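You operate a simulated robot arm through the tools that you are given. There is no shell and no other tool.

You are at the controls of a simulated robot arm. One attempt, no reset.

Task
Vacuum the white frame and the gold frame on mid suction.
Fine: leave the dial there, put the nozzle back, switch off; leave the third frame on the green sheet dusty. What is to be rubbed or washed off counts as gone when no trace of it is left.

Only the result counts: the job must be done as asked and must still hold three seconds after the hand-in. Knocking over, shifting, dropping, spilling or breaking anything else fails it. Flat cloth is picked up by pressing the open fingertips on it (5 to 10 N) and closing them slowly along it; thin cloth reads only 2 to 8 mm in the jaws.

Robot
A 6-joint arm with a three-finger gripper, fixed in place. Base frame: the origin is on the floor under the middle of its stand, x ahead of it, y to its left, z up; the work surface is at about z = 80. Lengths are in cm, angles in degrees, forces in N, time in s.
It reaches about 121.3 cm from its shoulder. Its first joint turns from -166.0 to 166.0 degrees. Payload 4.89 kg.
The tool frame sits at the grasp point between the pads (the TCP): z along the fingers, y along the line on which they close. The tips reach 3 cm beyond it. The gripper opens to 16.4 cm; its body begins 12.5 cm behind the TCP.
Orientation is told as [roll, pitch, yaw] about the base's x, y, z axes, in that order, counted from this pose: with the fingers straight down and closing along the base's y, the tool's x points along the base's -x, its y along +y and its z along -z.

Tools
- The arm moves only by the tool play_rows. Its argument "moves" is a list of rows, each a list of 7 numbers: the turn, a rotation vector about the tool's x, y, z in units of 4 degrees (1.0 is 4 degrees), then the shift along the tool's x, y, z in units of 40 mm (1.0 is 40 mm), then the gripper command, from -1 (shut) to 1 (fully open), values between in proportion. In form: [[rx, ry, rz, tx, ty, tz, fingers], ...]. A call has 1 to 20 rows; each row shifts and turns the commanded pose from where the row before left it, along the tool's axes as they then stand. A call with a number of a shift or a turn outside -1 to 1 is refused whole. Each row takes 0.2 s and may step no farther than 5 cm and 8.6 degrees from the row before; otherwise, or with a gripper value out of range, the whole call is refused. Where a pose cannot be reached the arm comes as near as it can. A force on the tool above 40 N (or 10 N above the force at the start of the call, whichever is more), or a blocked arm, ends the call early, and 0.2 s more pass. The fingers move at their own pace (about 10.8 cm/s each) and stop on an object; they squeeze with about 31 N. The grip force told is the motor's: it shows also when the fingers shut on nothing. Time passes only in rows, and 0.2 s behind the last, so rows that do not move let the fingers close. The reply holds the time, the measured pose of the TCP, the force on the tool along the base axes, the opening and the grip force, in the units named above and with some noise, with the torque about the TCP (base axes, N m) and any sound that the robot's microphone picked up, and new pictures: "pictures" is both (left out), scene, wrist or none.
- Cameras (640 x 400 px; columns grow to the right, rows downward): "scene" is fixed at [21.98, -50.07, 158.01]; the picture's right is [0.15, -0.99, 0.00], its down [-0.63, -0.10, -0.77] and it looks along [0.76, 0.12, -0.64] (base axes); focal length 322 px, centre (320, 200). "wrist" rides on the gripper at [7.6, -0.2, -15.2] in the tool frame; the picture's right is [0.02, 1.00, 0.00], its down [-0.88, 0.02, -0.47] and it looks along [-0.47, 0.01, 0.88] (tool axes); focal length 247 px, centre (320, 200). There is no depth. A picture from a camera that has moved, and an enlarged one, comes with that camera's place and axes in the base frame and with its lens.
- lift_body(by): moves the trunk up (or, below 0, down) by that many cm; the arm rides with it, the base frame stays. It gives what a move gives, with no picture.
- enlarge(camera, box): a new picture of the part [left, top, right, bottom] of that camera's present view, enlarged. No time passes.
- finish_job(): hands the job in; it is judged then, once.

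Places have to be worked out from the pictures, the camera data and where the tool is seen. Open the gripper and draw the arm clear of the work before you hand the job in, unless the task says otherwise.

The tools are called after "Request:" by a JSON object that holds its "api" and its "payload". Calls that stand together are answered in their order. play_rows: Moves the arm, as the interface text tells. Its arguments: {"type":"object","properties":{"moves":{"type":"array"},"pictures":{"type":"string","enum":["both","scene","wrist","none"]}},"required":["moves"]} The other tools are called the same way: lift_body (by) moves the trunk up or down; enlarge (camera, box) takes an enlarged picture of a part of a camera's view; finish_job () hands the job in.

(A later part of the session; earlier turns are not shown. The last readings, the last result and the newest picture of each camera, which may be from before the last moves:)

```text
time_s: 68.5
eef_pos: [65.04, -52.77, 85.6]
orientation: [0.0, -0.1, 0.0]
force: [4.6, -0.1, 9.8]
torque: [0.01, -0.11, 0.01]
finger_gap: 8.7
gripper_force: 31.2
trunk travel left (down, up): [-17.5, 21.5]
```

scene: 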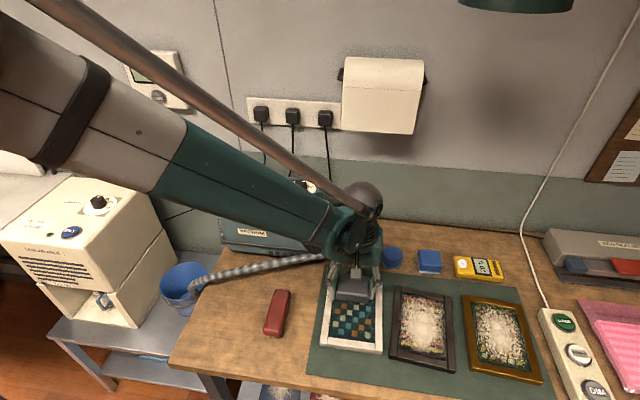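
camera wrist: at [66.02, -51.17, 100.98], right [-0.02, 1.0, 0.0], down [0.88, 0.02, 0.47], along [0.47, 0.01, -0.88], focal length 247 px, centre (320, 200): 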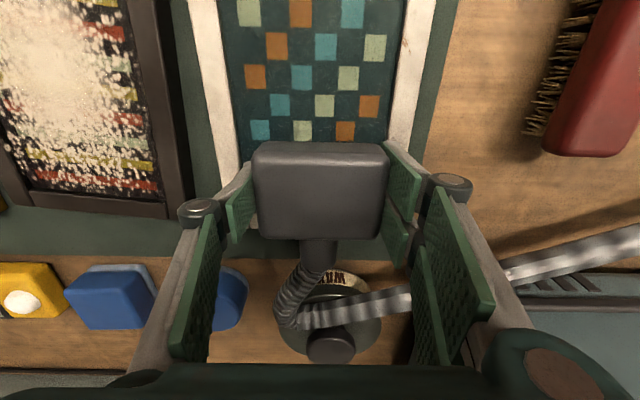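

White-frame passes are done with steady light contact. I lift clear and move the nozzle back in +x so both cameras can inspect the picture.

Request:
{"api": "play_rows", "payload": {"moves": [[0, 0, 0, 0, 0, -0.1, -1], [0, 0, 0, 0, 0, -0.5, -1], [0, 0, 0, 0, 0, -0.8, -1], [0, 0, 0, 0, 0, -0.8, -1], [0, 0, 0, -0.7, 0, -0.5, -1], [0, 0, 0, -0.8, 0, 0, -1], [0, 0, 0, -0.8, 0, 0, -1], [0, 0, 0, -0.8, 0, 0, -1], [0, 0, 0, 0, 0, 0, -1]]}}

Request:
{"api": "enlarge", "payload": {"camera": "wrist", "box": [200, 0, 440, 150]}}

Request:
{"api": "enlarge", "payload": {"camera": "scene", "box": [310, 270, 406, 360]}}

```text
time_s: 70.5
eef_pos: [77.35, -52.77, 96.4]
orientation: [-0.1, 0.0, -0.1]
force: [0.1, -0.7, -2.1]
torque: [0.02, 0.07, 0.0]
finger_gap: 8.69
gripper_force: 31.3
trunk travel left (down, up): [-17.5, 21.5]
camera wrist: at [69.78, -52.93, 111.77], right [-0.02, 1.0, 0.0], down [0.88, 0.02, 0.47], along [0.47, 0.01, -0.88], focal length 247 px, centre (320, 200)
```

scene: 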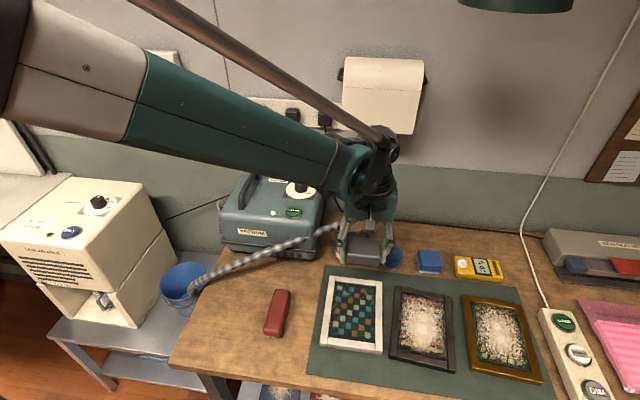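
wrist: 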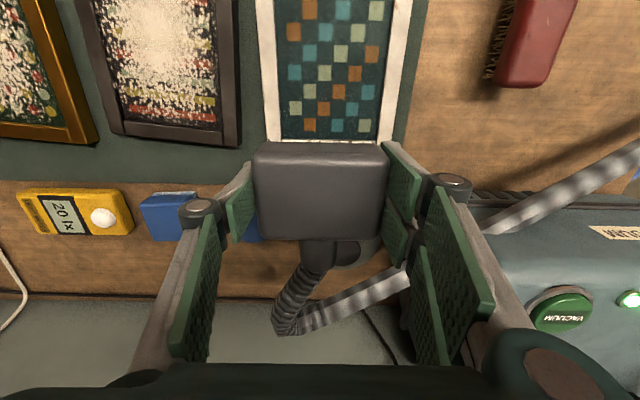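

```text
2.67 times, centred on (320, 75) of wrist
camera zoom: at [69.78, -52.93, 111.77], right [-0.02, 1.0, 0.0], down [0.88, 0.02, 0.47], along [0.47, 0.01, -0.88], focal length 659 px, centre (320, 533)
```

zoom: 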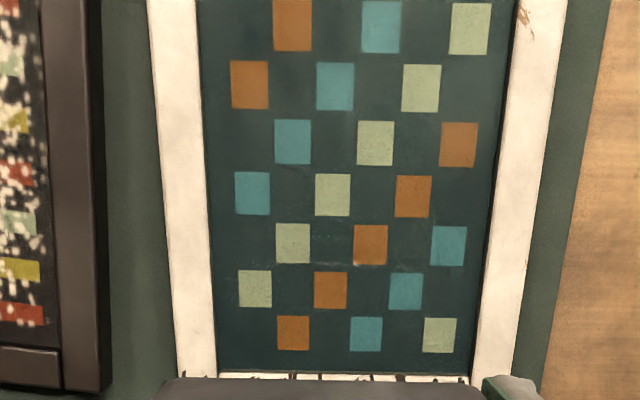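

```text
4.44 times, centred on (358, 315) of scene
camera zoom: at [21.98, -50.07, 158.01], right [0.15, -0.99, 0.0], down [-0.63, -0.1, -0.77], along [0.76, 0.12, -0.64], focal length 1432 px, centre (151, -311)
```

zoom: 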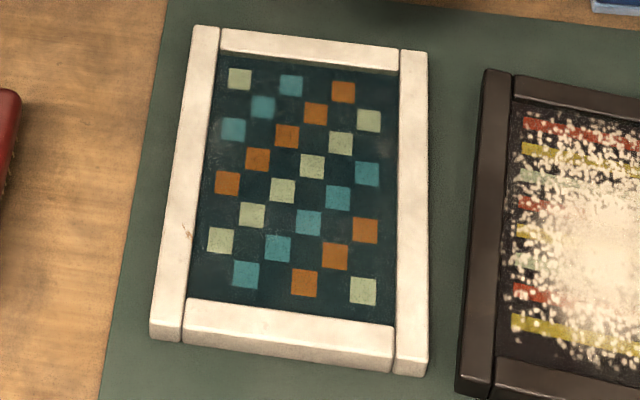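

The white frame looks almost clean, and it hasn't moved. I check for faint remnants at higher zoom.

Request:
{"api": "enlarge", "payload": {"camera": "scene", "box": [330, 280, 386, 315]}}

Request:
{"api": "enlarge", "payload": {"camera": "scene", "box": [326, 310, 390, 350]}}

Request:
{"api": "enlarge", "payload": {"camera": "wrist", "box": [264, 60, 392, 140]}}

Request:
{"api": "enlarge", "payload": {"camera": "wrist", "box": [264, 0, 408, 90]}}

```text
11.43 times, centred on (358, 298) of scene
camera zoom: at [21.98, -50.07, 158.01], right [0.15, -0.99, 0.0], down [-0.63, -0.1, -0.77], along [0.76, 0.12, -0.64], focal length 3682 px, centre (-114, -914)
```

zoom: 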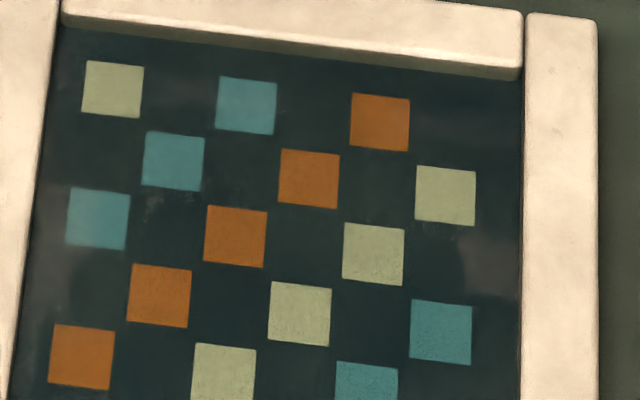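

```text
10.00 times, centred on (358, 330) of scene
camera zoom: at [21.98, -50.07, 158.01], right [0.15, -0.99, 0.0], down [-0.63, -0.1, -0.77], along [0.76, 0.12, -0.64], focal length 3222 px, centre (-60, -1100)
```

zoom: 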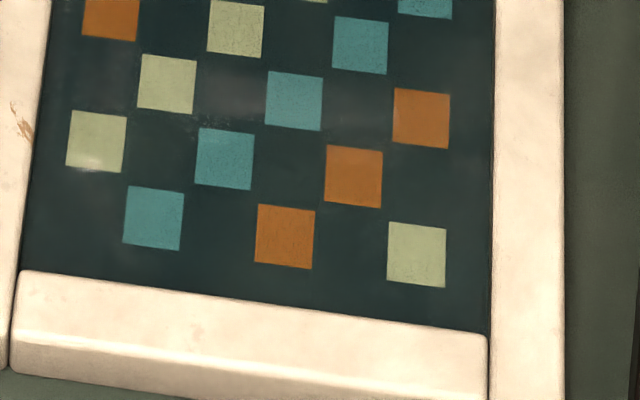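

```text
5.00 times, centred on (328, 100) of wrist
camera zoom: at [69.78, -52.93, 111.77], right [-0.02, 1.0, 0.0], down [0.88, 0.02, 0.47], along [0.47, 0.01, -0.88], focal length 1235 px, centre (280, 700)
```

zoom: 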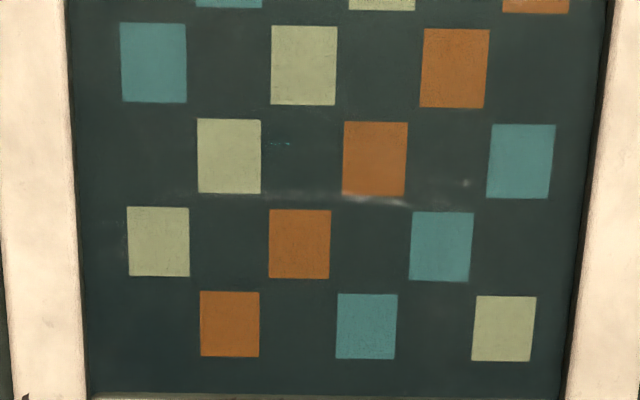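

```text
4.44 times, centred on (336, 45) of wrist
camera zoom: at [69.78, -52.93, 111.77], right [-0.02, 1.0, 0.0], down [0.88, 0.02, 0.47], along [0.47, 0.01, -0.88], focal length 1098 px, centre (249, 889)
```

zoom: 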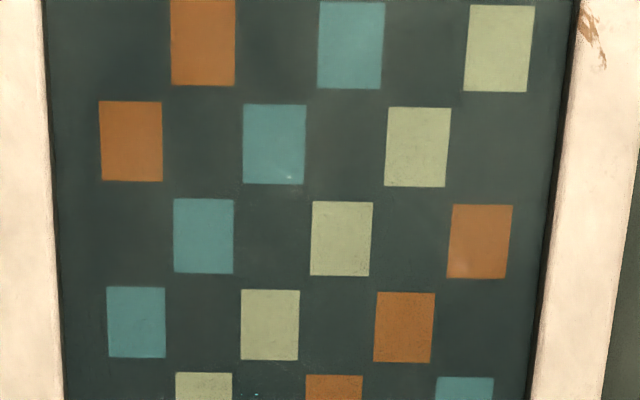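

The faint smudges match glass reflections of the hovering nozzle and fingers: their positions mirror the nozzle edge. I'll confirm once the nozzle is away. I now carry it high, over the dark frame, to above the gold frame's centre at about (68, -87.5).

Request:
{"api": "play_rows", "payload": {"moves": [[0, 0, 0, 0, 0, -0.8, -1], [0, 0, 0, 0.2, -0.6, -0.2, -1], [0, 0, 0, 0.2, -0.67, 0, -1], [0, 0, 0, 0.2, -0.67, 0, -1], [0, 0, 0, 0.2, -0.67, 0, -1], [0, 0, 0, 0.2, -0.67, 0, -1], [0, 0, 0, 0.2, -0.67, 0, -1], [0, 0, 0, 0.2, -0.67, 0, -1], [0, 0, 0, 0.2, -0.67, 0, -1], [0, 0, 0, 0.2, -0.67, 0, -1], [0, 0, 0, 0.2, -0.67, 0, -1], [0, 0, 0, 0.2, -0.67, 0, -1], [0, 0, 0, 0.15, -0.67, 0, -1], [0, 0, 0, 0, -0.67, 0, -1], [0, 0, 0, 0, 0, 0, -1]]}}

Request:
{"api": "enlarge", "payload": {"camera": "scene", "box": [310, 270, 406, 360]}}

```text
time_s: 73.7
eef_pos: [68.1, -87.34, 100.36]
orientation: [0.0, -0.1, -0.1]
force: [0.0, -0.1, -2.1]
torque: [0.06, 0.02, 0.0]
finger_gap: 8.71
gripper_force: 31.2
trunk travel left (down, up): [-17.5, 21.5]
camera wrist: at [60.39, -87.54, 115.73], right [-0.02, 1.0, 0.0], down [0.88, 0.02, 0.47], along [0.47, 0.01, -0.88], focal length 247 px, centre (320, 200)
```

scene: 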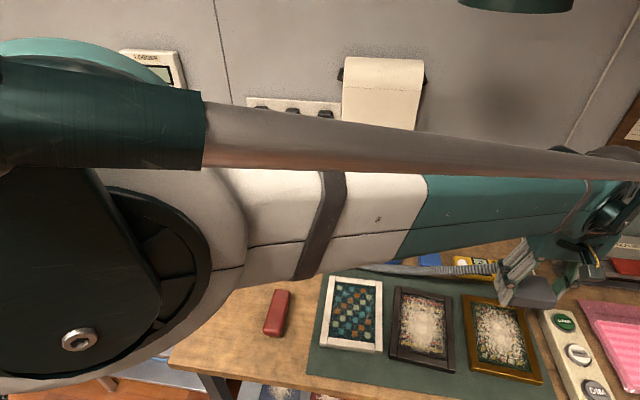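
wrist: 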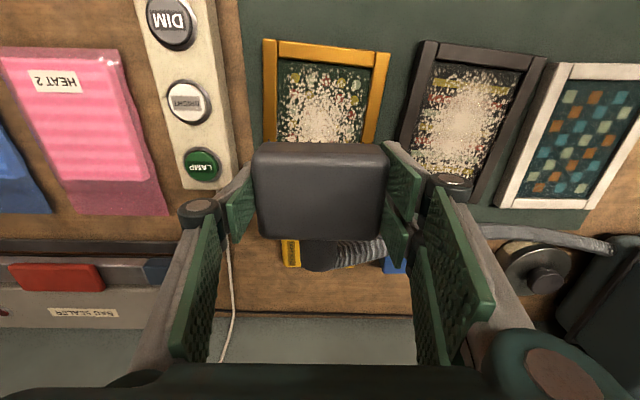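

```text
4.44 times, centred on (358, 315) of scene
camera zoom: at [21.98, -50.07, 158.01], right [0.15, -0.99, 0.0], down [-0.63, -0.1, -0.77], along [0.76, 0.12, -0.64], focal length 1432 px, centre (151, -311)
```

zoom: 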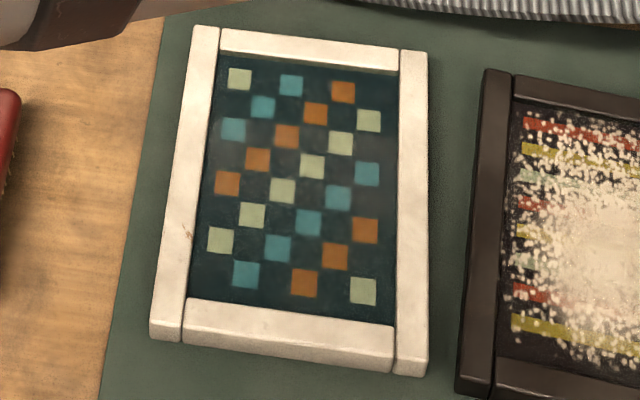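

The reach is fine, and the dark frame still looks untouched. I zoom on the white picture again for residue, now that the nozzle is away.

Request:
{"api": "enlarge", "payload": {"camera": "scene", "box": [330, 280, 386, 315]}}

Request:
{"api": "enlarge", "payload": {"camera": "scene", "box": [326, 310, 390, 350]}}

Request:
{"api": "enlarge", "payload": {"camera": "wrist", "box": [496, 60, 640, 210]}}

Request:
{"api": "enlarge", "payload": {"camera": "wrist", "box": [220, 20, 420, 145]}}

```text
11.43 times, centred on (358, 298) of scene
camera zoom: at [21.98, -50.07, 158.01], right [0.15, -0.99, 0.0], down [-0.63, -0.1, -0.77], along [0.76, 0.12, -0.64], focal length 3682 px, centre (-114, -914)
```

zoom: 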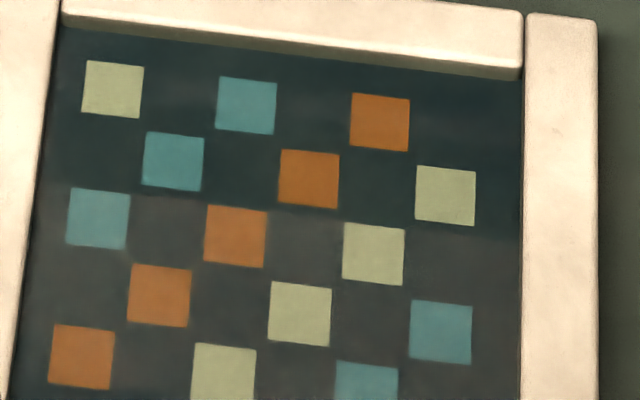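

```text
10.00 times, centred on (358, 330) of scene
camera zoom: at [21.98, -50.07, 158.01], right [0.15, -0.99, 0.0], down [-0.63, -0.1, -0.77], along [0.76, 0.12, -0.64], focal length 3222 px, centre (-60, -1100)
```

zoom: 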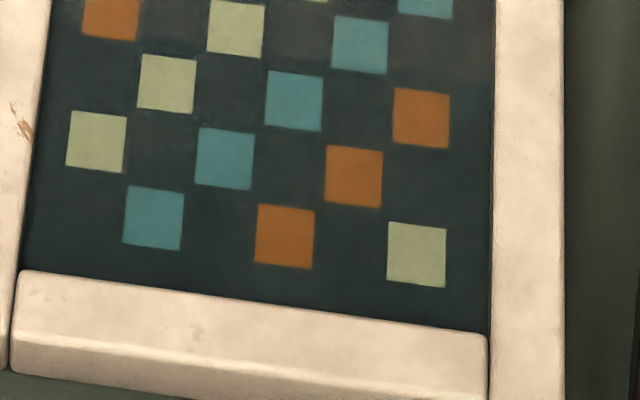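

```text
2.67 times, centred on (568, 135) of wrist
camera zoom: at [60.39, -87.54, 115.73], right [-0.02, 1.0, 0.0], down [0.88, 0.02, 0.47], along [0.47, 0.01, -0.88], focal length 659 px, centre (-341, 373)
```

zoom: 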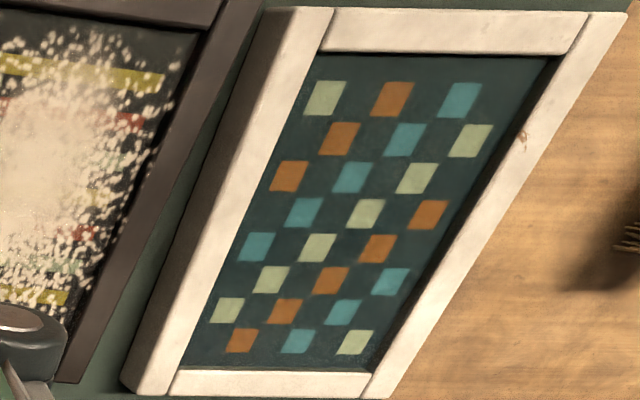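

```text
3.20 times, centred on (320, 82) of wrist
camera zoom: at [60.39, -87.54, 115.73], right [-0.02, 1.0, 0.0], down [0.88, 0.02, 0.47], along [0.47, 0.01, -0.88], focal length 790 px, centre (320, 576)
```

zoom: 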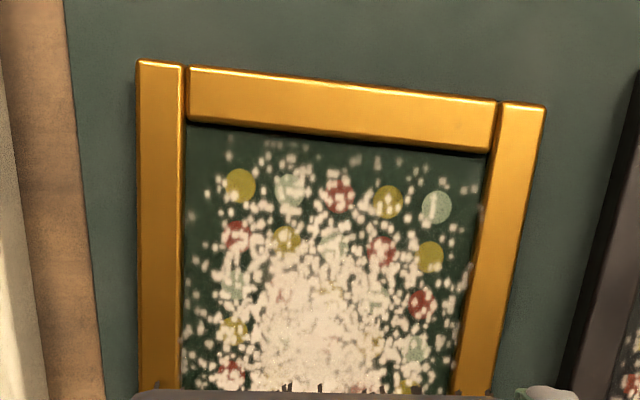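

The white picture is completely clean. The gold frame's centre is about (67.9, -87.5), with yaw about -4.2° and inner half-size 8.05 × 5.55 cm. I align the nozzle yaw and descend at the near end of the opening to just above the surface.

Request:
{"api": "play_rows", "payload": {"moves": [[0, 0, 0, 0.5, 0.02, 0, -1], [0, 0, 0, 0.62, 0.02, 0, -1], [0, 0, 0.525, 0, 0, 0, -1], [0, 0, 0.525, 0, 0, 0, -1], [0, 0, 0, 0, 0, 0.7, -1], [0, 0, 0, 0, 0, 0.7, -1], [0, 0, 0, 0, 0, 0.7, -1], [0, 0, 0, 0, 0, 0.5, -1], [0, 0, 0, 0, 0, 0.4, -1], [0, 0, 0, 0, 0, 0.3, -1], [0, 0, 0, 0, 0, 0.2, -1], [0, 0, 0, 0, 0, 0, -1]]}}

Request:
{"api": "enlarge", "payload": {"camera": "wrist", "box": [180, 0, 460, 175]}}

Request:
{"api": "enlarge", "payload": {"camera": "scene", "box": [440, 260, 580, 400]}}

```text
time_s: 76.3
eef_pos: [63.55, -87.04, 86.34]
orientation: [0.0, -0.2, -4.2]
force: [-1.0, -0.3, -2.2]
torque: [0.01, 0.0, -0.01]
finger_gap: 8.69
gripper_force: 31.5
trunk travel left (down, up): [-17.5, 21.5]
camera wrist: at [55.95, -86.8, 101.71], right [0.05, 1.0, 0.0], down [0.88, -0.05, 0.47], along [0.47, -0.03, -0.88], focal length 247 px, centre (320, 200)
```

scene: 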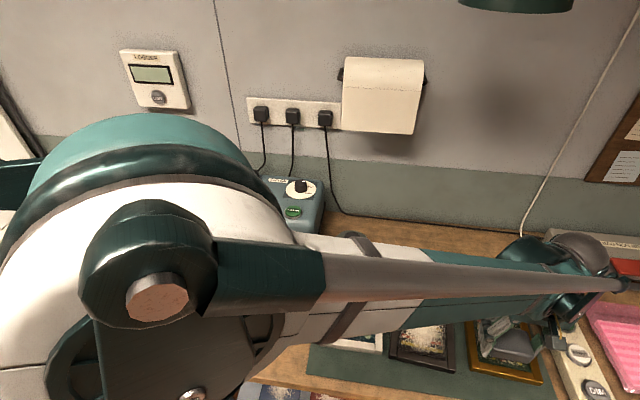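
wrist: 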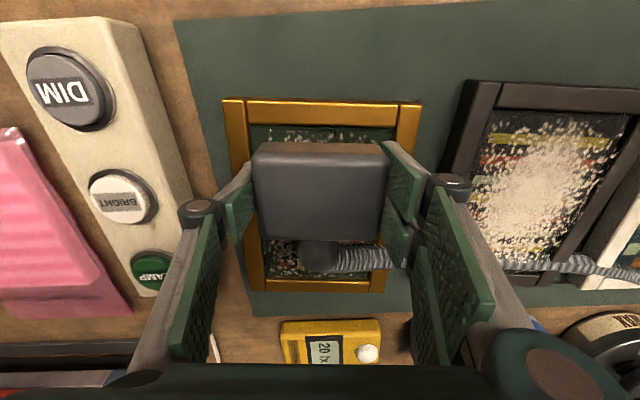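

```text
2.29 times, centred on (320, 88) of wrist
camera zoom: at [55.95, -86.8, 101.71], right [0.05, 1.0, 0.0], down [0.88, -0.05, 0.47], along [0.47, -0.03, -0.88], focal length 564 px, centre (320, 457)
```

zoom: 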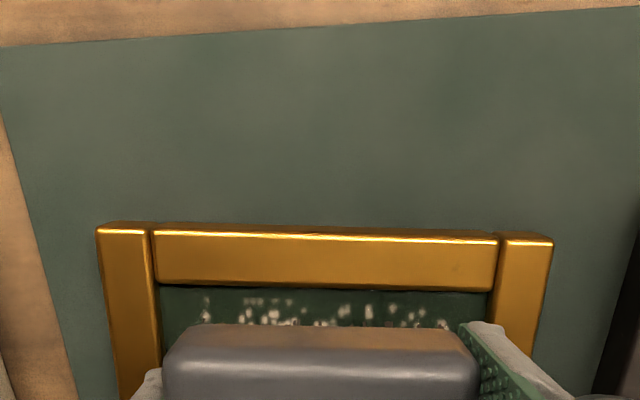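

```text
2.86 times, centred on (510, 330) of scene
camera zoom: at [21.98, -50.07, 158.01], right [0.15, -0.99, 0.0], down [-0.63, -0.1, -0.77], along [0.76, 0.12, -0.64], focal length 920 px, centre (-223, -171)
```

zoom: 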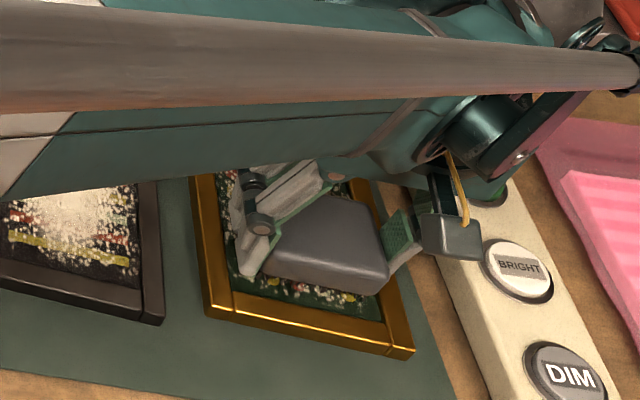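

The nozzle is aligned inside the gold opening. I lower in small steps to contact.

Request:
{"api": "play_rows", "payload": {"moves": [[0, 0, 0, 0, 0, 0.1, -1], [0, 0, 0, 0, 0, 0.02, -1], [0, 0, 0, 0, 0, 0, -1]], "pictures": "none"}}

```text
time_s: 77.1
eef_pos: [63.56, -87.03, 85.85]
orientation: [0.0, -0.1, -4.3]
force: [0.1, 0.2, -1.5]
torque: [0.0, 0.04, 0.0]
finger_gap: 8.7
gripper_force: 30.7
trunk travel left (down, up): [-17.5, 21.5]
```

Request:
{"api": "play_rows", "payload": {"moves": [[0, 0, 0, 0, 0, 0.02, -1], [0, 0, 0, 0, 0, 0.012, -1], [0, 0, 0, 0, 0, 0, -1]], "pictures": "none"}}

```text
time_s: 77.9
eef_pos: [63.46, -87.04, 85.76]
orientation: [0.0, -0.1, -4.2]
force: [-0.7, -0.9, -1.4]
torque: [0.01, 0.03, 0.0]
finger_gap: 8.69
gripper_force: 30.8
trunk travel left (down, up): [-17.5, 21.5]
```

Request:
{"api": "play_rows", "payload": {"moves": [[0, 0, 0, 0, 0, 0.012, -1], [0, 0, 0, 0, 0, 0.01, -1], [0, 0, 0, 0, 0, 0, -1]], "pictures": "none"}}

```text
time_s: 78.7
eef_pos: [63.67, -87.11, 85.62]
orientation: [0.0, -0.2, -4.2]
force: [-0.7, 0.3, -1.5]
torque: [-0.02, -0.01, -0.03]
finger_gap: 8.69
gripper_force: 31.0
trunk travel left (down, up): [-17.5, 21.5]
```

Request:
{"api": "play_rows", "payload": {"moves": [[0, 0, 0, 0, 0, 0.01, -1], [0, 0, 0, 0, 0, 0, -1]], "pictures": "none"}}

```text
time_s: 79.3
eef_pos: [63.6, -87.17, 85.68]
orientation: [0.0, 0.0, -4.2]
force: [-0.1, -0.5, -2.0]
torque: [-0.02, 0.0, -0.03]
finger_gap: 8.7
gripper_force: 31.1
trunk travel left (down, up): [-17.5, 21.5]
```

Request:
{"api": "play_rows", "payload": {"moves": [[0, 0, 0, 0, 0, 0.012, -1], [0, 0, 0, 0, 0, 0, -1]], "pictures": "none"}}

```text
time_s: 79.9
eef_pos: [63.6, -87.1, 85.64]
orientation: [-0.1, -0.1, -4.2]
force: [1.8, -0.5, 1.7]
torque: [-0.09, -0.07, -0.03]
finger_gap: 8.68
gripper_force: 31.1
trunk travel left (down, up): [-17.5, 21.5]
```

Contact has begun, at about 4 N net. I press slightly more, touch the near edge region, and then sweep slowly toward +x along the frame's axis.

Request:
{"api": "play_rows", "payload": {"moves": [[0, 0, 0, 0, 0, 0.008, -1], [0, 0, 0, 0.04, 0, 0, -1], [0, 0, 0, 0.03, 0, 0, -1], [0, 0, 0, 0, 0, 0, -1], [0, 0, 0, 0, 0, 0, -1], [0, 0, 0, -0.08, 0, 0, -1], [0, 0, 0, -0.08, 0, 0, -1], [0, 0, 0, -0.08, 0, 0, -1], [0, 0, 0, -0.08, 0, 0, -1], [0, 0, 0, -0.08, 0, 0, -1], [0, 0, 0, -0.08, 0, 0, -1]], "pictures": "wrist"}}

Request:
{"api": "enlarge", "payload": {"camera": "wrist", "box": [180, 0, 460, 175]}}

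```text
time_s: 82.3
eef_pos: [65.1, -87.16, 85.63]
orientation: [-0.1, -0.1, -4.1]
force: [-3.5, 0.9, 2.6]
torque: [-0.02, 0.05, -0.01]
finger_gap: 8.68
gripper_force: 30.7
trunk travel left (down, up): [-17.5, 21.5]
camera wrist: at [57.55, -86.85, 100.96], right [0.05, 1.0, 0.0], down [0.88, -0.05, 0.47], along [0.47, -0.03, -0.88], focal length 247 px, centre (320, 200)
```

wrist: 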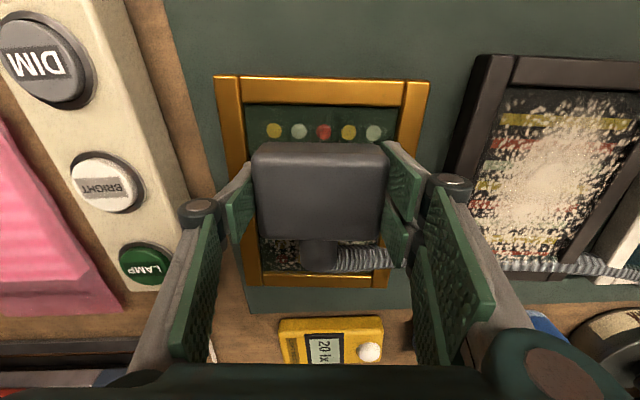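

```text
2.29 times, centred on (320, 88) of wrist
camera zoom: at [57.55, -86.85, 100.96], right [0.05, 1.0, 0.0], down [0.88, -0.05, 0.47], along [0.47, -0.03, -0.88], focal length 564 px, centre (320, 457)
```

zoom: 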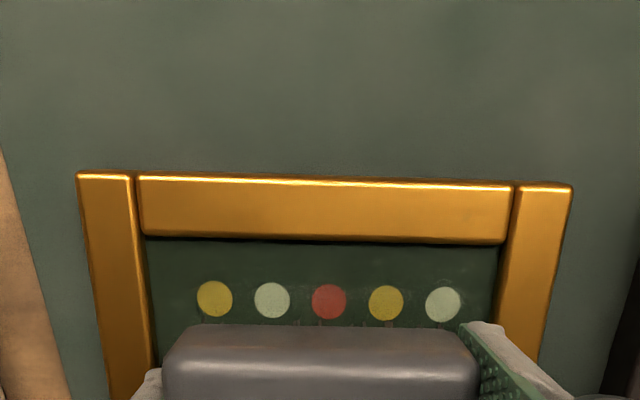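

The near end is clean. I continue sweeping +x, checking contact force often.

Request:
{"api": "play_rows", "payload": {"moves": [[0, 0, 0, -0.08, 0, 0.003, -1], [0, 0, 0, -0.08, 0, 0.002, -1], [0, 0, 0, -0.08, 0, 0.001, -1], [0, 0, 0, -0.08, 0, 0, -1], [0, 0, 0, -0.08, 0, 0, -1]], "pictures": "none"}}

```text
time_s: 83.5
eef_pos: [66.76, -87.21, 85.7]
orientation: [0.0, -0.1, -4.2]
force: [-4.5, -0.9, 8.6]
torque: [0.03, 0.1, 0.03]
finger_gap: 8.66
gripper_force: 30.9
trunk travel left (down, up): [-17.5, 21.5]
```

Request:
{"api": "play_rows", "payload": {"moves": [[0, 0, 0, -0.08, 0, 0, -1], [0, 0, 0, -0.08, 0, 0, -1], [0, 0, 0, -0.08, 0, 0, -1], [0, 0, 0, -0.08, 0, 0, -1], [0, 0, 0, -0.08, 0, 0, -1], [0, 0, 0, -0.08, 0, 0, -1]], "pictures": "none"}}

```text
time_s: 84.9
eef_pos: [68.7, -87.44, 85.61]
orientation: [0.1, -0.1, -4.2]
force: [-2.9, 0.4, 2.0]
torque: [-0.04, 0.04, 0.0]
finger_gap: 8.71
gripper_force: 31.6
trunk travel left (down, up): [-17.5, 21.5]
```

Request:
{"api": "play_rows", "payload": {"moves": [[0, 0, 0, -0.08, 0, 0.004, -1], [0, 0, 0, -0.08, 0, 0.003, -1], [0, 0, 0, -0.08, 0, 0.001, -1], [0, 0, 0, -0.08, 0, 0, -1], [0, 0, 0, -0.08, 0, 0, -1], [0, 0, 0, -0.08, 0, 0, -1]], "pictures": "wrist"}}

Request:
{"api": "enlarge", "payload": {"camera": "wrist", "box": [180, 0, 460, 175]}}

```text
time_s: 86.3
eef_pos: [70.64, -87.6, 85.69]
orientation: [0.1, -0.1, -4.1]
force: [-3.8, 0.6, 3.6]
torque: [-0.03, 0.08, 0.02]
finger_gap: 8.7
gripper_force: 30.8
trunk travel left (down, up): [-17.5, 21.5]
camera wrist: at [62.96, -87.27, 100.95], right [0.05, 1.0, 0.0], down [0.88, -0.05, 0.47], along [0.47, -0.03, -0.88], focal length 247 px, centre (320, 200)
```

wrist: 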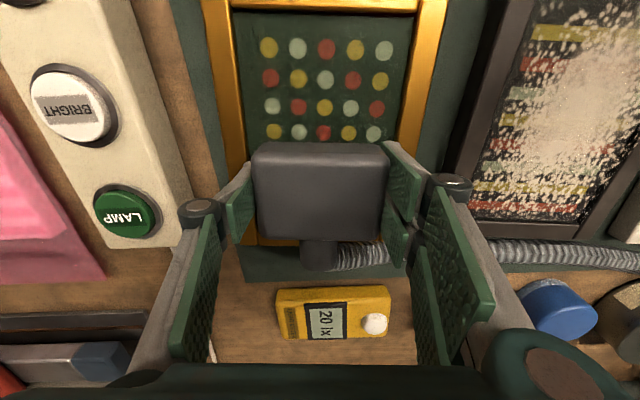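

```text
2.29 times, centred on (320, 88) of wrist
camera zoom: at [62.96, -87.27, 100.95], right [0.05, 1.0, 0.0], down [0.88, -0.05, 0.47], along [0.47, -0.03, -0.88], focal length 564 px, centre (320, 457)
```

zoom: 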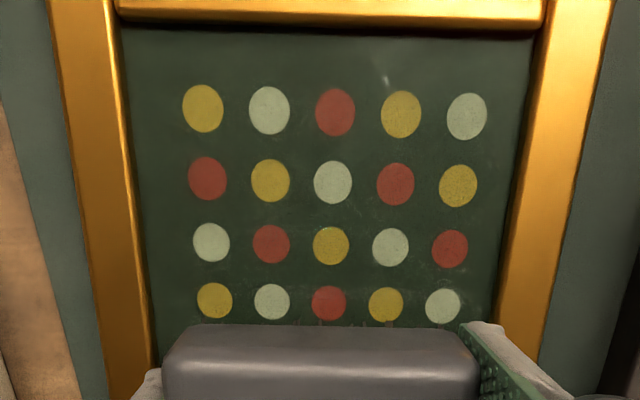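

Request:
{"api": "play_rows", "payload": {"moves": [[0, 0, 0, -0.08, 0, 0.003, -1], [0, 0, 0, -0.08, 0, 0.002, -1], [0, 0, 0, -0.08, 0, 0, -1], [0, 0, 0, -0.08, 0, 0, -1], [0, 0, 0, -0.08, 0, 0, -1], [0, 0, 0, -0.06, 0, 0, -1], [0, 0, 0, 0, 0, 0, -1]], "pictures": "none"}}

```text
time_s: 87.9
eef_pos: [72.38, -87.68, 85.74]
orientation: [-0.1, -0.1, -4.1]
force: [-6.2, 1.1, 11.3]
torque: [0.1, 0.18, 0.02]
finger_gap: 8.71
gripper_force: 31.0
trunk travel left (down, up): [-17.5, 21.5]
```

Full length at centre is done, with about 11 N contact at the far end. Now I shift +y by 0.8 cm and sweep back, easing the pressure slightly.

Request:
{"api": "play_rows", "payload": {"moves": [[0, 0, 0, 0, 0.1, -0.003, -1], [0, 0, 0, 0, 0.1, 0, -1], [0, 0, 0, 0, 0, 0, -1], [0, 0, 0, 0.09, 0, 0, -1], [0, 0, 0, 0.09, 0, 0, -1], [0, 0, 0, 0.09, 0, 0, -1], [0, 0, 0, 0.09, 0, 0, -1], [0, 0, 0, 0.09, 0, 0, -1], [0, 0, 0, 0.09, 0, 0, -1]], "pictures": "none"}}

```text
time_s: 89.9
eef_pos: [70.29, -86.82, 85.61]
orientation: [-0.1, -0.1, -4.2]
force: [5.0, -0.4, 8.3]
torque: [0.04, -0.23, -0.04]
finger_gap: 8.67
gripper_force: 30.4
trunk travel left (down, up): [-17.5, 21.5]
```

Request:
{"api": "play_rows", "payload": {"moves": [[0, 0, 0, 0.09, 0, 0, -1], [0, 0, 0, 0.09, 0, 0, -1], [0, 0, 0, 0.09, 0, 0, -1], [0, 0, 0, 0.09, 0, 0, -1], [0, 0, 0, 0.09, 0, 0, -1], [0, 0, 0, 0.09, 0, 0, -1], [0, 0, 0, 0.09, 0, 0, -1], [0, 0, 0, 0.09, 0, 0, -1]], "pictures": "none"}}

```text
time_s: 91.7
eef_pos: [67.49, -86.48, 85.52]
orientation: [-0.1, -0.1, -4.2]
force: [5.2, -0.6, 9.2]
torque: [0.04, -0.19, 0.0]
finger_gap: 8.69
gripper_force: 31.0
trunk travel left (down, up): [-17.5, 21.5]
```

Request:
{"api": "play_rows", "payload": {"moves": [[0, 0, 0, 0.09, 0, 0, -1], [0, 0, 0, 0.09, 0, 0, -1], [0, 0, 0, 0.09, 0, 0, -1], [0, 0, 0, 0.09, 0, 0, -1], [0, 0, 0, 0.09, 0, 0, -1], [0, 0, 0, 0.09, 0, 0, -1], [0, 0, 0, 0.09, 0, 0, -1], [0, 0, 0, 0.09, 0, 0, -1], [0, 0, 0, 0.09, 0, 0, -1], [0, 0, 0, 0.09, 0, 0, -1], [0, 0, 0, 0.06, 0, 0, -1], [0, 0, 0, 0, 0, 0, -1]], "pictures": "wrist"}}

Request:
{"api": "enlarge", "payload": {"camera": "wrist", "box": [180, 0, 460, 175]}}

```text
time_s: 94.3
eef_pos: [63.68, -86.32, 85.61]
orientation: [0.0, 0.0, -4.3]
force: [2.8, 1.0, 5.4]
torque: [0.0, -0.12, 0.03]
finger_gap: 8.69
gripper_force: 31.0
trunk travel left (down, up): [-17.5, 21.5]
camera wrist: at [56.04, -85.93, 100.91], right [0.05, 1.0, 0.0], down [0.88, -0.05, 0.47], along [0.47, -0.03, -0.88], focal length 247 px, centre (320, 200)
```

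wrist: 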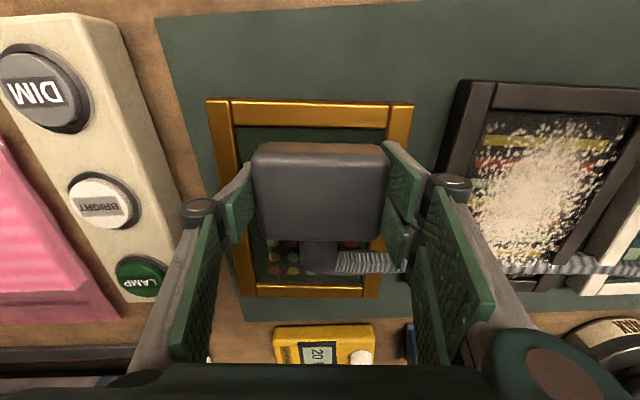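

```text
2.29 times, centred on (320, 88) of wrist
camera zoom: at [56.04, -85.93, 100.91], right [0.05, 1.0, 0.0], down [0.88, -0.05, 0.47], along [0.47, -0.03, -0.88], focal length 564 px, centre (320, 457)
```

zoom: 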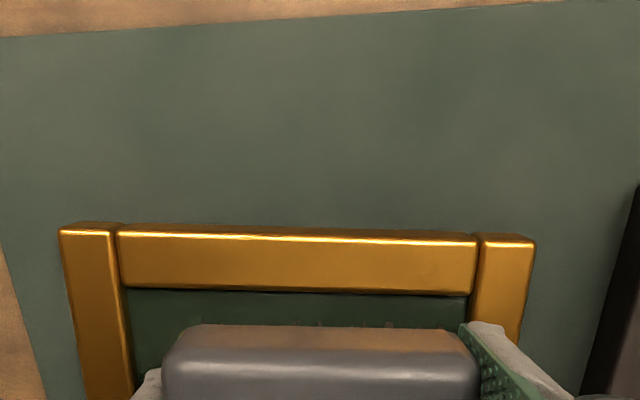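

The frame hasn't moved, and the near end is clean. I shift 1.8 cm toward -y and sweep +x along the other margin.

Request:
{"api": "play_rows", "payload": {"moves": [[0, 0, 0, 0, -0.11, 0, -1], [0, 0, 0, 0, -0.11, 0, -1], [0, 0, 0, 0, -0.11, 0, -1], [0, 0, 0, 0, -0.12, 0, -1], [0, 0, 0, 0, 0, 0, -1], [0, 0, 0, -0.09, 0, 0, -1], [0, 0, 0, -0.09, 0, 0, -1], [0, 0, 0, -0.09, 0, 0, -1], [0, 0, 0, -0.09, 0, 0, -1], [0, 0, 0, -0.09, 0, 0, -1]], "pictures": "none"}}

```text
time_s: 96.5
eef_pos: [65.41, -88.22, 85.59]
orientation: [0.0, -0.1, -4.2]
force: [-3.8, 0.1, 4.6]
torque: [-0.02, 0.11, -0.05]
finger_gap: 8.69
gripper_force: 30.8
trunk travel left (down, up): [-17.5, 21.5]
```

Request:
{"api": "play_rows", "payload": {"moves": [[0, 0, 0, -0.09, 0, 0.002, -1], [0, 0, 0, -0.09, 0, 0.002, -1], [0, 0, 0, -0.09, 0, 0.001, -1], [0, 0, 0, -0.09, 0, 0, -1], [0, 0, 0, -0.09, 0, 0, -1], [0, 0, 0, -0.09, 0, 0, -1], [0, 0, 0, -0.09, 0, 0, -1], [0, 0, 0, -0.09, 0, 0, -1]], "pictures": "none"}}

```text
time_s: 98.3
eef_pos: [68.25, -88.43, 85.46]
orientation: [0.1, -0.1, -4.2]
force: [-3.7, 0.3, 5.6]
torque: [0.01, 0.09, 0.0]
finger_gap: 8.72
gripper_force: 30.9
trunk travel left (down, up): [-17.5, 21.5]
```

Request:
{"api": "play_rows", "payload": {"moves": [[0, 0, 0, -0.09, 0, 0.002, -1], [0, 0, 0, -0.09, 0, 0.001, -1], [0, 0, 0, -0.09, 0, 0, -1], [0, 0, 0, -0.09, 0, 0, -1], [0, 0, 0, -0.09, 0, 0, -1], [0, 0, 0, -0.09, 0, 0, -1], [0, 0, 0, -0.09, 0, 0, -1]], "pictures": "none"}}

```text
time_s: 99.9
eef_pos: [70.7, -88.61, 85.48]
orientation: [0.1, -0.2, -4.3]
force: [-3.8, -0.5, 4.4]
torque: [0.04, 0.09, 0.02]
finger_gap: 8.68
gripper_force: 31.3
trunk travel left (down, up): [-17.5, 21.5]
```

Request:
{"api": "play_rows", "payload": {"moves": [[0, 0, 0, -0.09, 0, 0.003, -1], [0, 0, 0, -0.09, 0, 0.001, -1], [0, 0, 0, -0.09, 0, 0, -1], [0, 0, 0, -0.09, 0, 0, -1], [0, 0, 0, -0.05, 0, 0, -1], [0, 0, 0, 0, 0, 0, -1], [0, 0, 0, 0, 0, 0, -1]], "pictures": "wrist"}}

Request:
{"api": "enlarge", "payload": {"camera": "wrist", "box": [180, 0, 460, 175]}}

```text
time_s: 101.5
eef_pos: [72.28, -88.81, 85.54]
orientation: [0.0, 0.0, -4.1]
force: [-0.5, 0.1, 1.2]
torque: [0.0, -0.01, 0.02]
finger_gap: 8.71
gripper_force: 31.2
trunk travel left (down, up): [-17.5, 21.5]
camera wrist: at [64.72, -88.38, 100.89], right [0.05, 1.0, 0.0], down [0.88, -0.05, 0.47], along [0.47, -0.03, -0.88], focal length 247 px, centre (320, 200)
```

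wrist: 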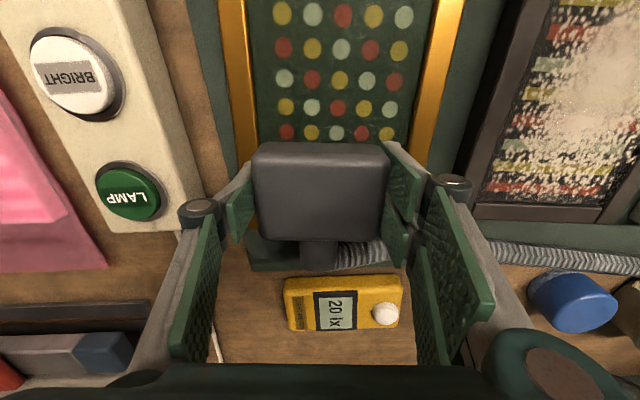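

```text
2.29 times, centred on (320, 88) of wrist
camera zoom: at [64.72, -88.38, 100.89], right [0.05, 1.0, 0.0], down [0.88, -0.05, 0.47], along [0.47, -0.03, -0.88], focal length 564 px, centre (320, 457)
```

zoom: 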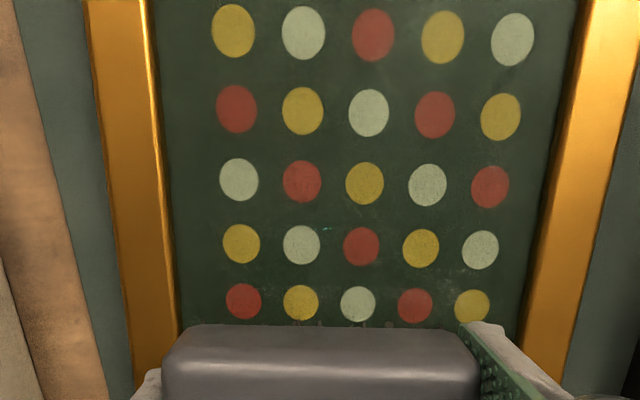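

Contact is light at the far end, so I press 0.3 mm more, nudge to the far edge, and sweep across in +y to make sure the far strip is done.

Request:
{"api": "play_rows", "payload": {"moves": [[0, 0, 0, 0, 0, 0.008, -1], [0, 0, 0, -0.04, 0, 0, -1], [0, 0, 0, 0, 0, 0, -1], [0, 0, 0, 0, 0.09, 0, -1], [0, 0, 0, 0, 0.09, 0, -1], [0, 0, 0, 0, 0.09, 0, -1], [0, 0, 0, 0, 0.09, 0, -1], [0, 0, 0, 0, 0.09, 0, -1], [0, 0, 0, 0, 0, 0, -1]], "pictures": "none"}}

```text
time_s: 103.5
eef_pos: [72.53, -86.95, 85.51]
orientation: [0.0, -0.2, -4.1]
force: [-0.3, -4.3, 9.3]
torque: [-0.15, -0.03, -0.02]
finger_gap: 8.69
gripper_force: 31.5
trunk travel left (down, up): [-17.5, 21.5]
```

Now I lift clear of the gold frame, straight up, and move back in +x and up so the whole gold picture can be inspected.

Request:
{"api": "play_rows", "payload": {"moves": [[0, 0, 0, 0, 0, -0.1, -1], [0, 0, 0, 0, 0, -0.5, -1], [0, 0, 0, 0, 0, -0.8, -1], [0, 0, 0, 0, 0, -0.8, -1], [0, 0, 0, 0, 0, -0.8, -1], [0, 0, 0, 0, 0, -0.8, -1], [0, 0, 0, 0, 0, 0, -1]]}}

Request:
{"api": "enlarge", "payload": {"camera": "wrist", "box": [180, 0, 460, 175]}}

Request:
{"api": "enlarge", "payload": {"camera": "scene", "box": [440, 280, 560, 400]}}

```text
time_s: 105.1
eef_pos: [72.64, -87.01, 100.74]
orientation: [-0.1, -0.1, -4.1]
force: [0.4, -0.5, -0.9]
torque: [-0.04, -0.03, -0.02]
finger_gap: 8.69
gripper_force: 31.1
trunk travel left (down, up): [-17.5, 21.5]
camera wrist: at [65.0, -86.61, 116.13], right [0.05, 1.0, 0.0], down [0.88, -0.05, 0.47], along [0.47, -0.03, -0.88], focal length 247 px, centre (320, 200)
```

scene: 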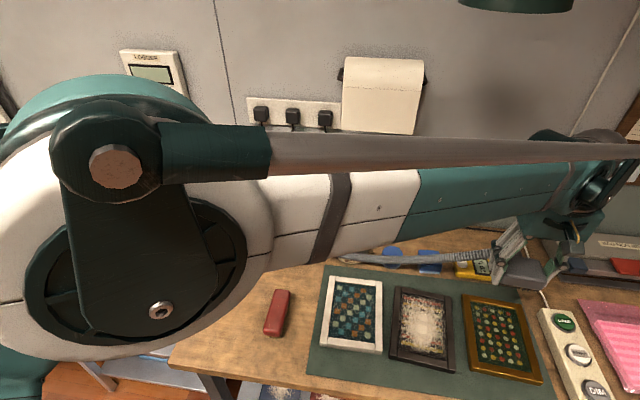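
wrist: 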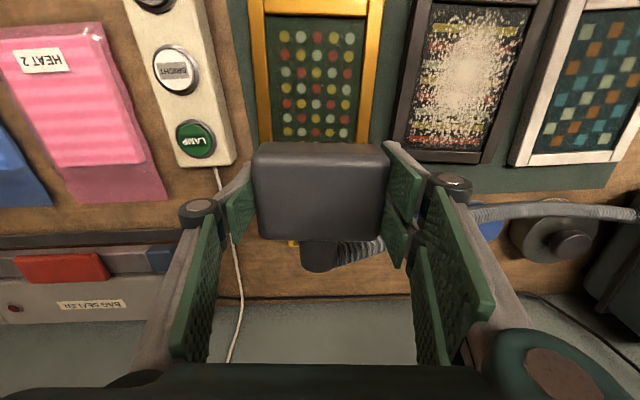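

```text
2.29 times, centred on (320, 88) of wrist
camera zoom: at [65.0, -86.61, 116.13], right [0.05, 1.0, 0.0], down [0.88, -0.05, 0.47], along [0.47, -0.03, -0.88], focal length 564 px, centre (320, 457)
```

zoom: 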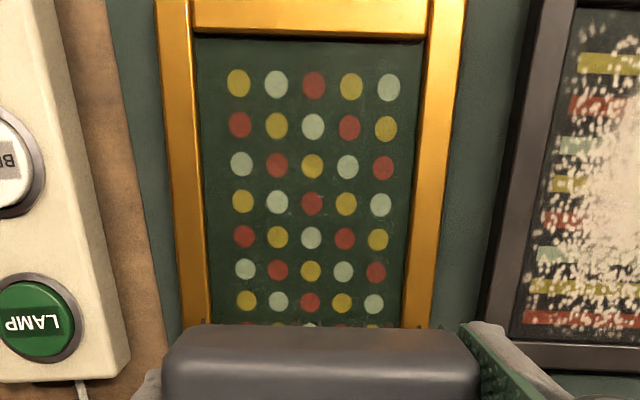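

```text
3.33 times, centred on (500, 340) of scene
camera zoom: at [21.98, -50.07, 158.01], right [0.15, -0.99, 0.0], down [-0.63, -0.1, -0.77], along [0.76, 0.12, -0.64], focal length 1074 px, centre (-280, -267)
```

zoom: 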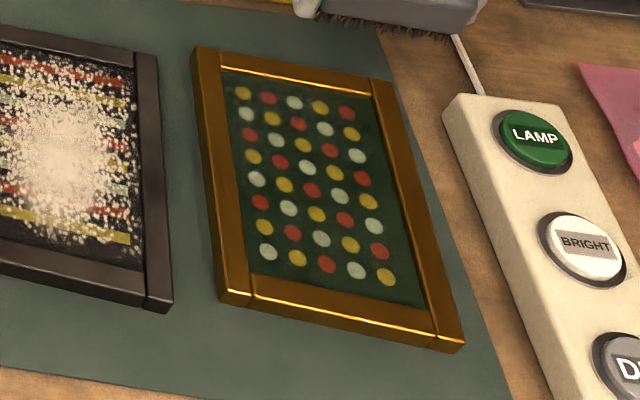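

The gold frame looks clean and unmoved, and the dark one is still dusty. I check the gold picture in finer detail.

Request:
{"api": "enlarge", "payload": {"camera": "scene", "box": [468, 298, 528, 336]}}

Request:
{"api": "enlarge", "payload": {"camera": "scene", "box": [472, 334, 536, 374]}}

Request:
{"api": "enlarge", "payload": {"camera": "scene", "box": [330, 275, 386, 350]}}

Request:
{"api": "enlarge", "payload": {"camera": "wrist", "box": [252, 10, 380, 142]}}

```text
10.53 times, centred on (498, 317) of scene
camera zoom: at [21.98, -50.07, 158.01], right [0.15, -0.99, 0.0], down [-0.63, -0.1, -0.77], along [0.76, 0.12, -0.64], focal length 3391 px, centre (-1554, -1032)
```

zoom: 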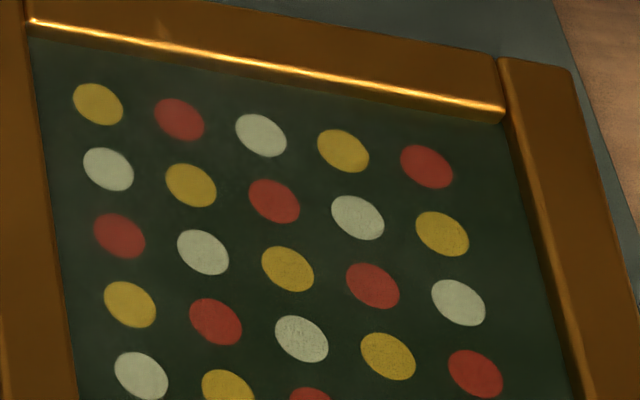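

```text
10.00 times, centred on (504, 354) of scene
camera zoom: at [21.98, -50.07, 158.01], right [0.15, -0.99, 0.0], down [-0.63, -0.1, -0.77], along [0.76, 0.12, -0.64], focal length 3222 px, centre (-1520, -1340)
```

zoom: 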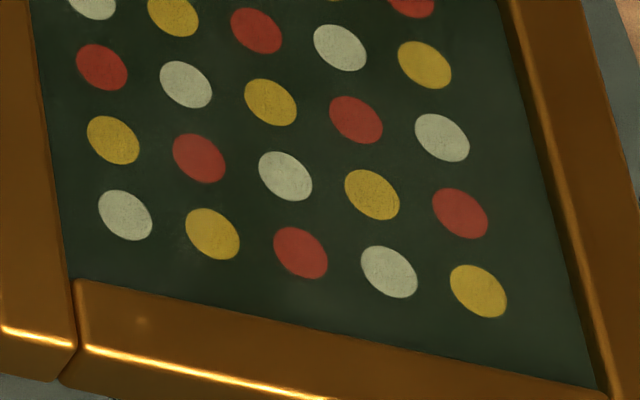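

```text
5.33 times, centred on (358, 312) of scene
camera zoom: at [21.98, -50.07, 158.01], right [0.15, -0.99, 0.0], down [-0.63, -0.1, -0.77], along [0.76, 0.12, -0.64], focal length 1718 px, centre (117, -400)
```

zoom: 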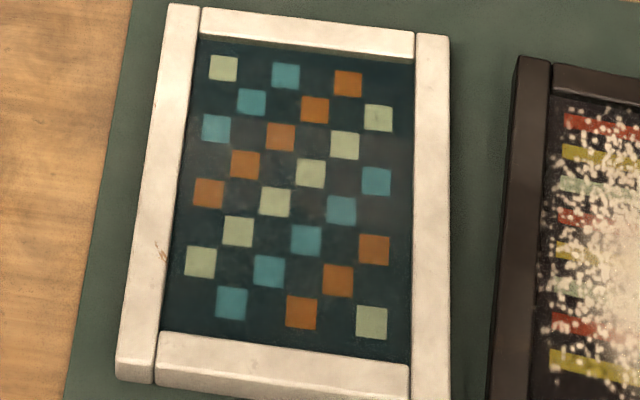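

```text
3.03 times, centred on (316, 76) of wrist
camera zoom: at [65.0, -86.61, 116.13], right [0.05, 1.0, 0.0], down [0.88, -0.05, 0.47], along [0.47, -0.03, -0.88], focal length 748 px, centre (332, 576)
```

zoom: 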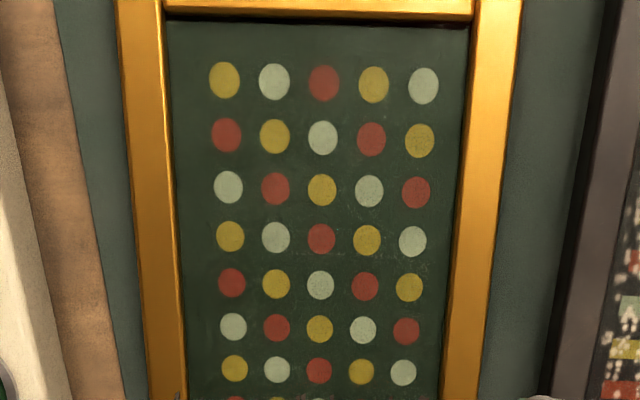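

Both pictures are clean. I now rotate the yaw back and carry the nozzle high, back toward its parking spot.

Request:
{"api": "play_rows", "payload": {"moves": [[0, 0, -0.515, 0, 0, 0, -1], [0, 0, -0.515, 0, 0, 0, -1], [0, 0, 0, 0.14, 0.5, 0, -1], [0, 0, 0, 0.14, 0.9, 0, -1], [0, 0, 0, 0.14, 0.9, 0, -1], [0, 0, 0, 0.14, 0.9, 0, -1], [0, 0, 0, 0.14, 0.9, 0, -1], [0, 0, 0, 0.14, 0.9, 0, -1], [0, 0, 0, 0.14, 0.9, 0, -1], [0, 0, 0, 0.14, 0.9, 0, -1], [0, 0, 0, 0.14, 0.9, 0, -1], [0, 0, 0, 0.14, 0.9, 0, -1], [0, 0, 0, 0.14, 0.9, 0, -1], [0, 0, 0, 0.14, 0.9, 0, -1], [0, 0, 0, 0.14, 0.9, 0, -1], [0, 0, 0, 0.14, 0.9, 0, -1], [0, 0, 0, 0.14, 0.9, 0, -1], [0, 0, 0, 0.14, 0.9, 0, -1], [0, 0, 0, 0, 0.5, 0, -1], [0, 0, 0, 0, 0, 0, -1]]}}

```text
time_s: 109.3
eef_pos: [63.82, -28.9, 100.65]
orientation: [0.0, -0.1, -0.1]
force: [0.1, 0.2, -0.5]
torque: [0.0, -0.02, 0.02]
finger_gap: 8.73
gripper_force: 31.6
trunk travel left (down, up): [-17.5, 21.5]
camera wrist: at [56.15, -29.09, 115.91], right [-0.02, 1.0, 0.0], down [0.88, 0.02, 0.47], along [0.47, 0.01, -0.88], focal length 247 px, centre (320, 200)
```

scene: 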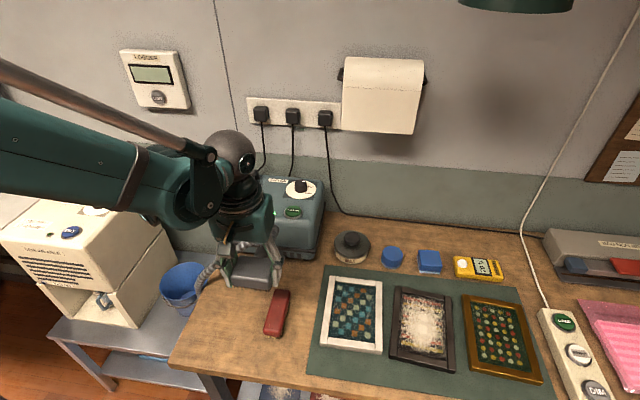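
wrist: 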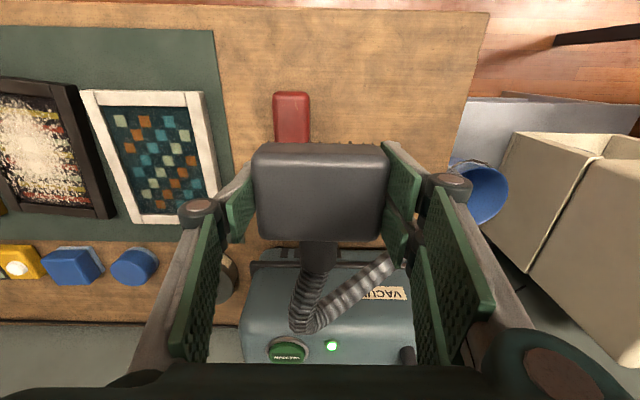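

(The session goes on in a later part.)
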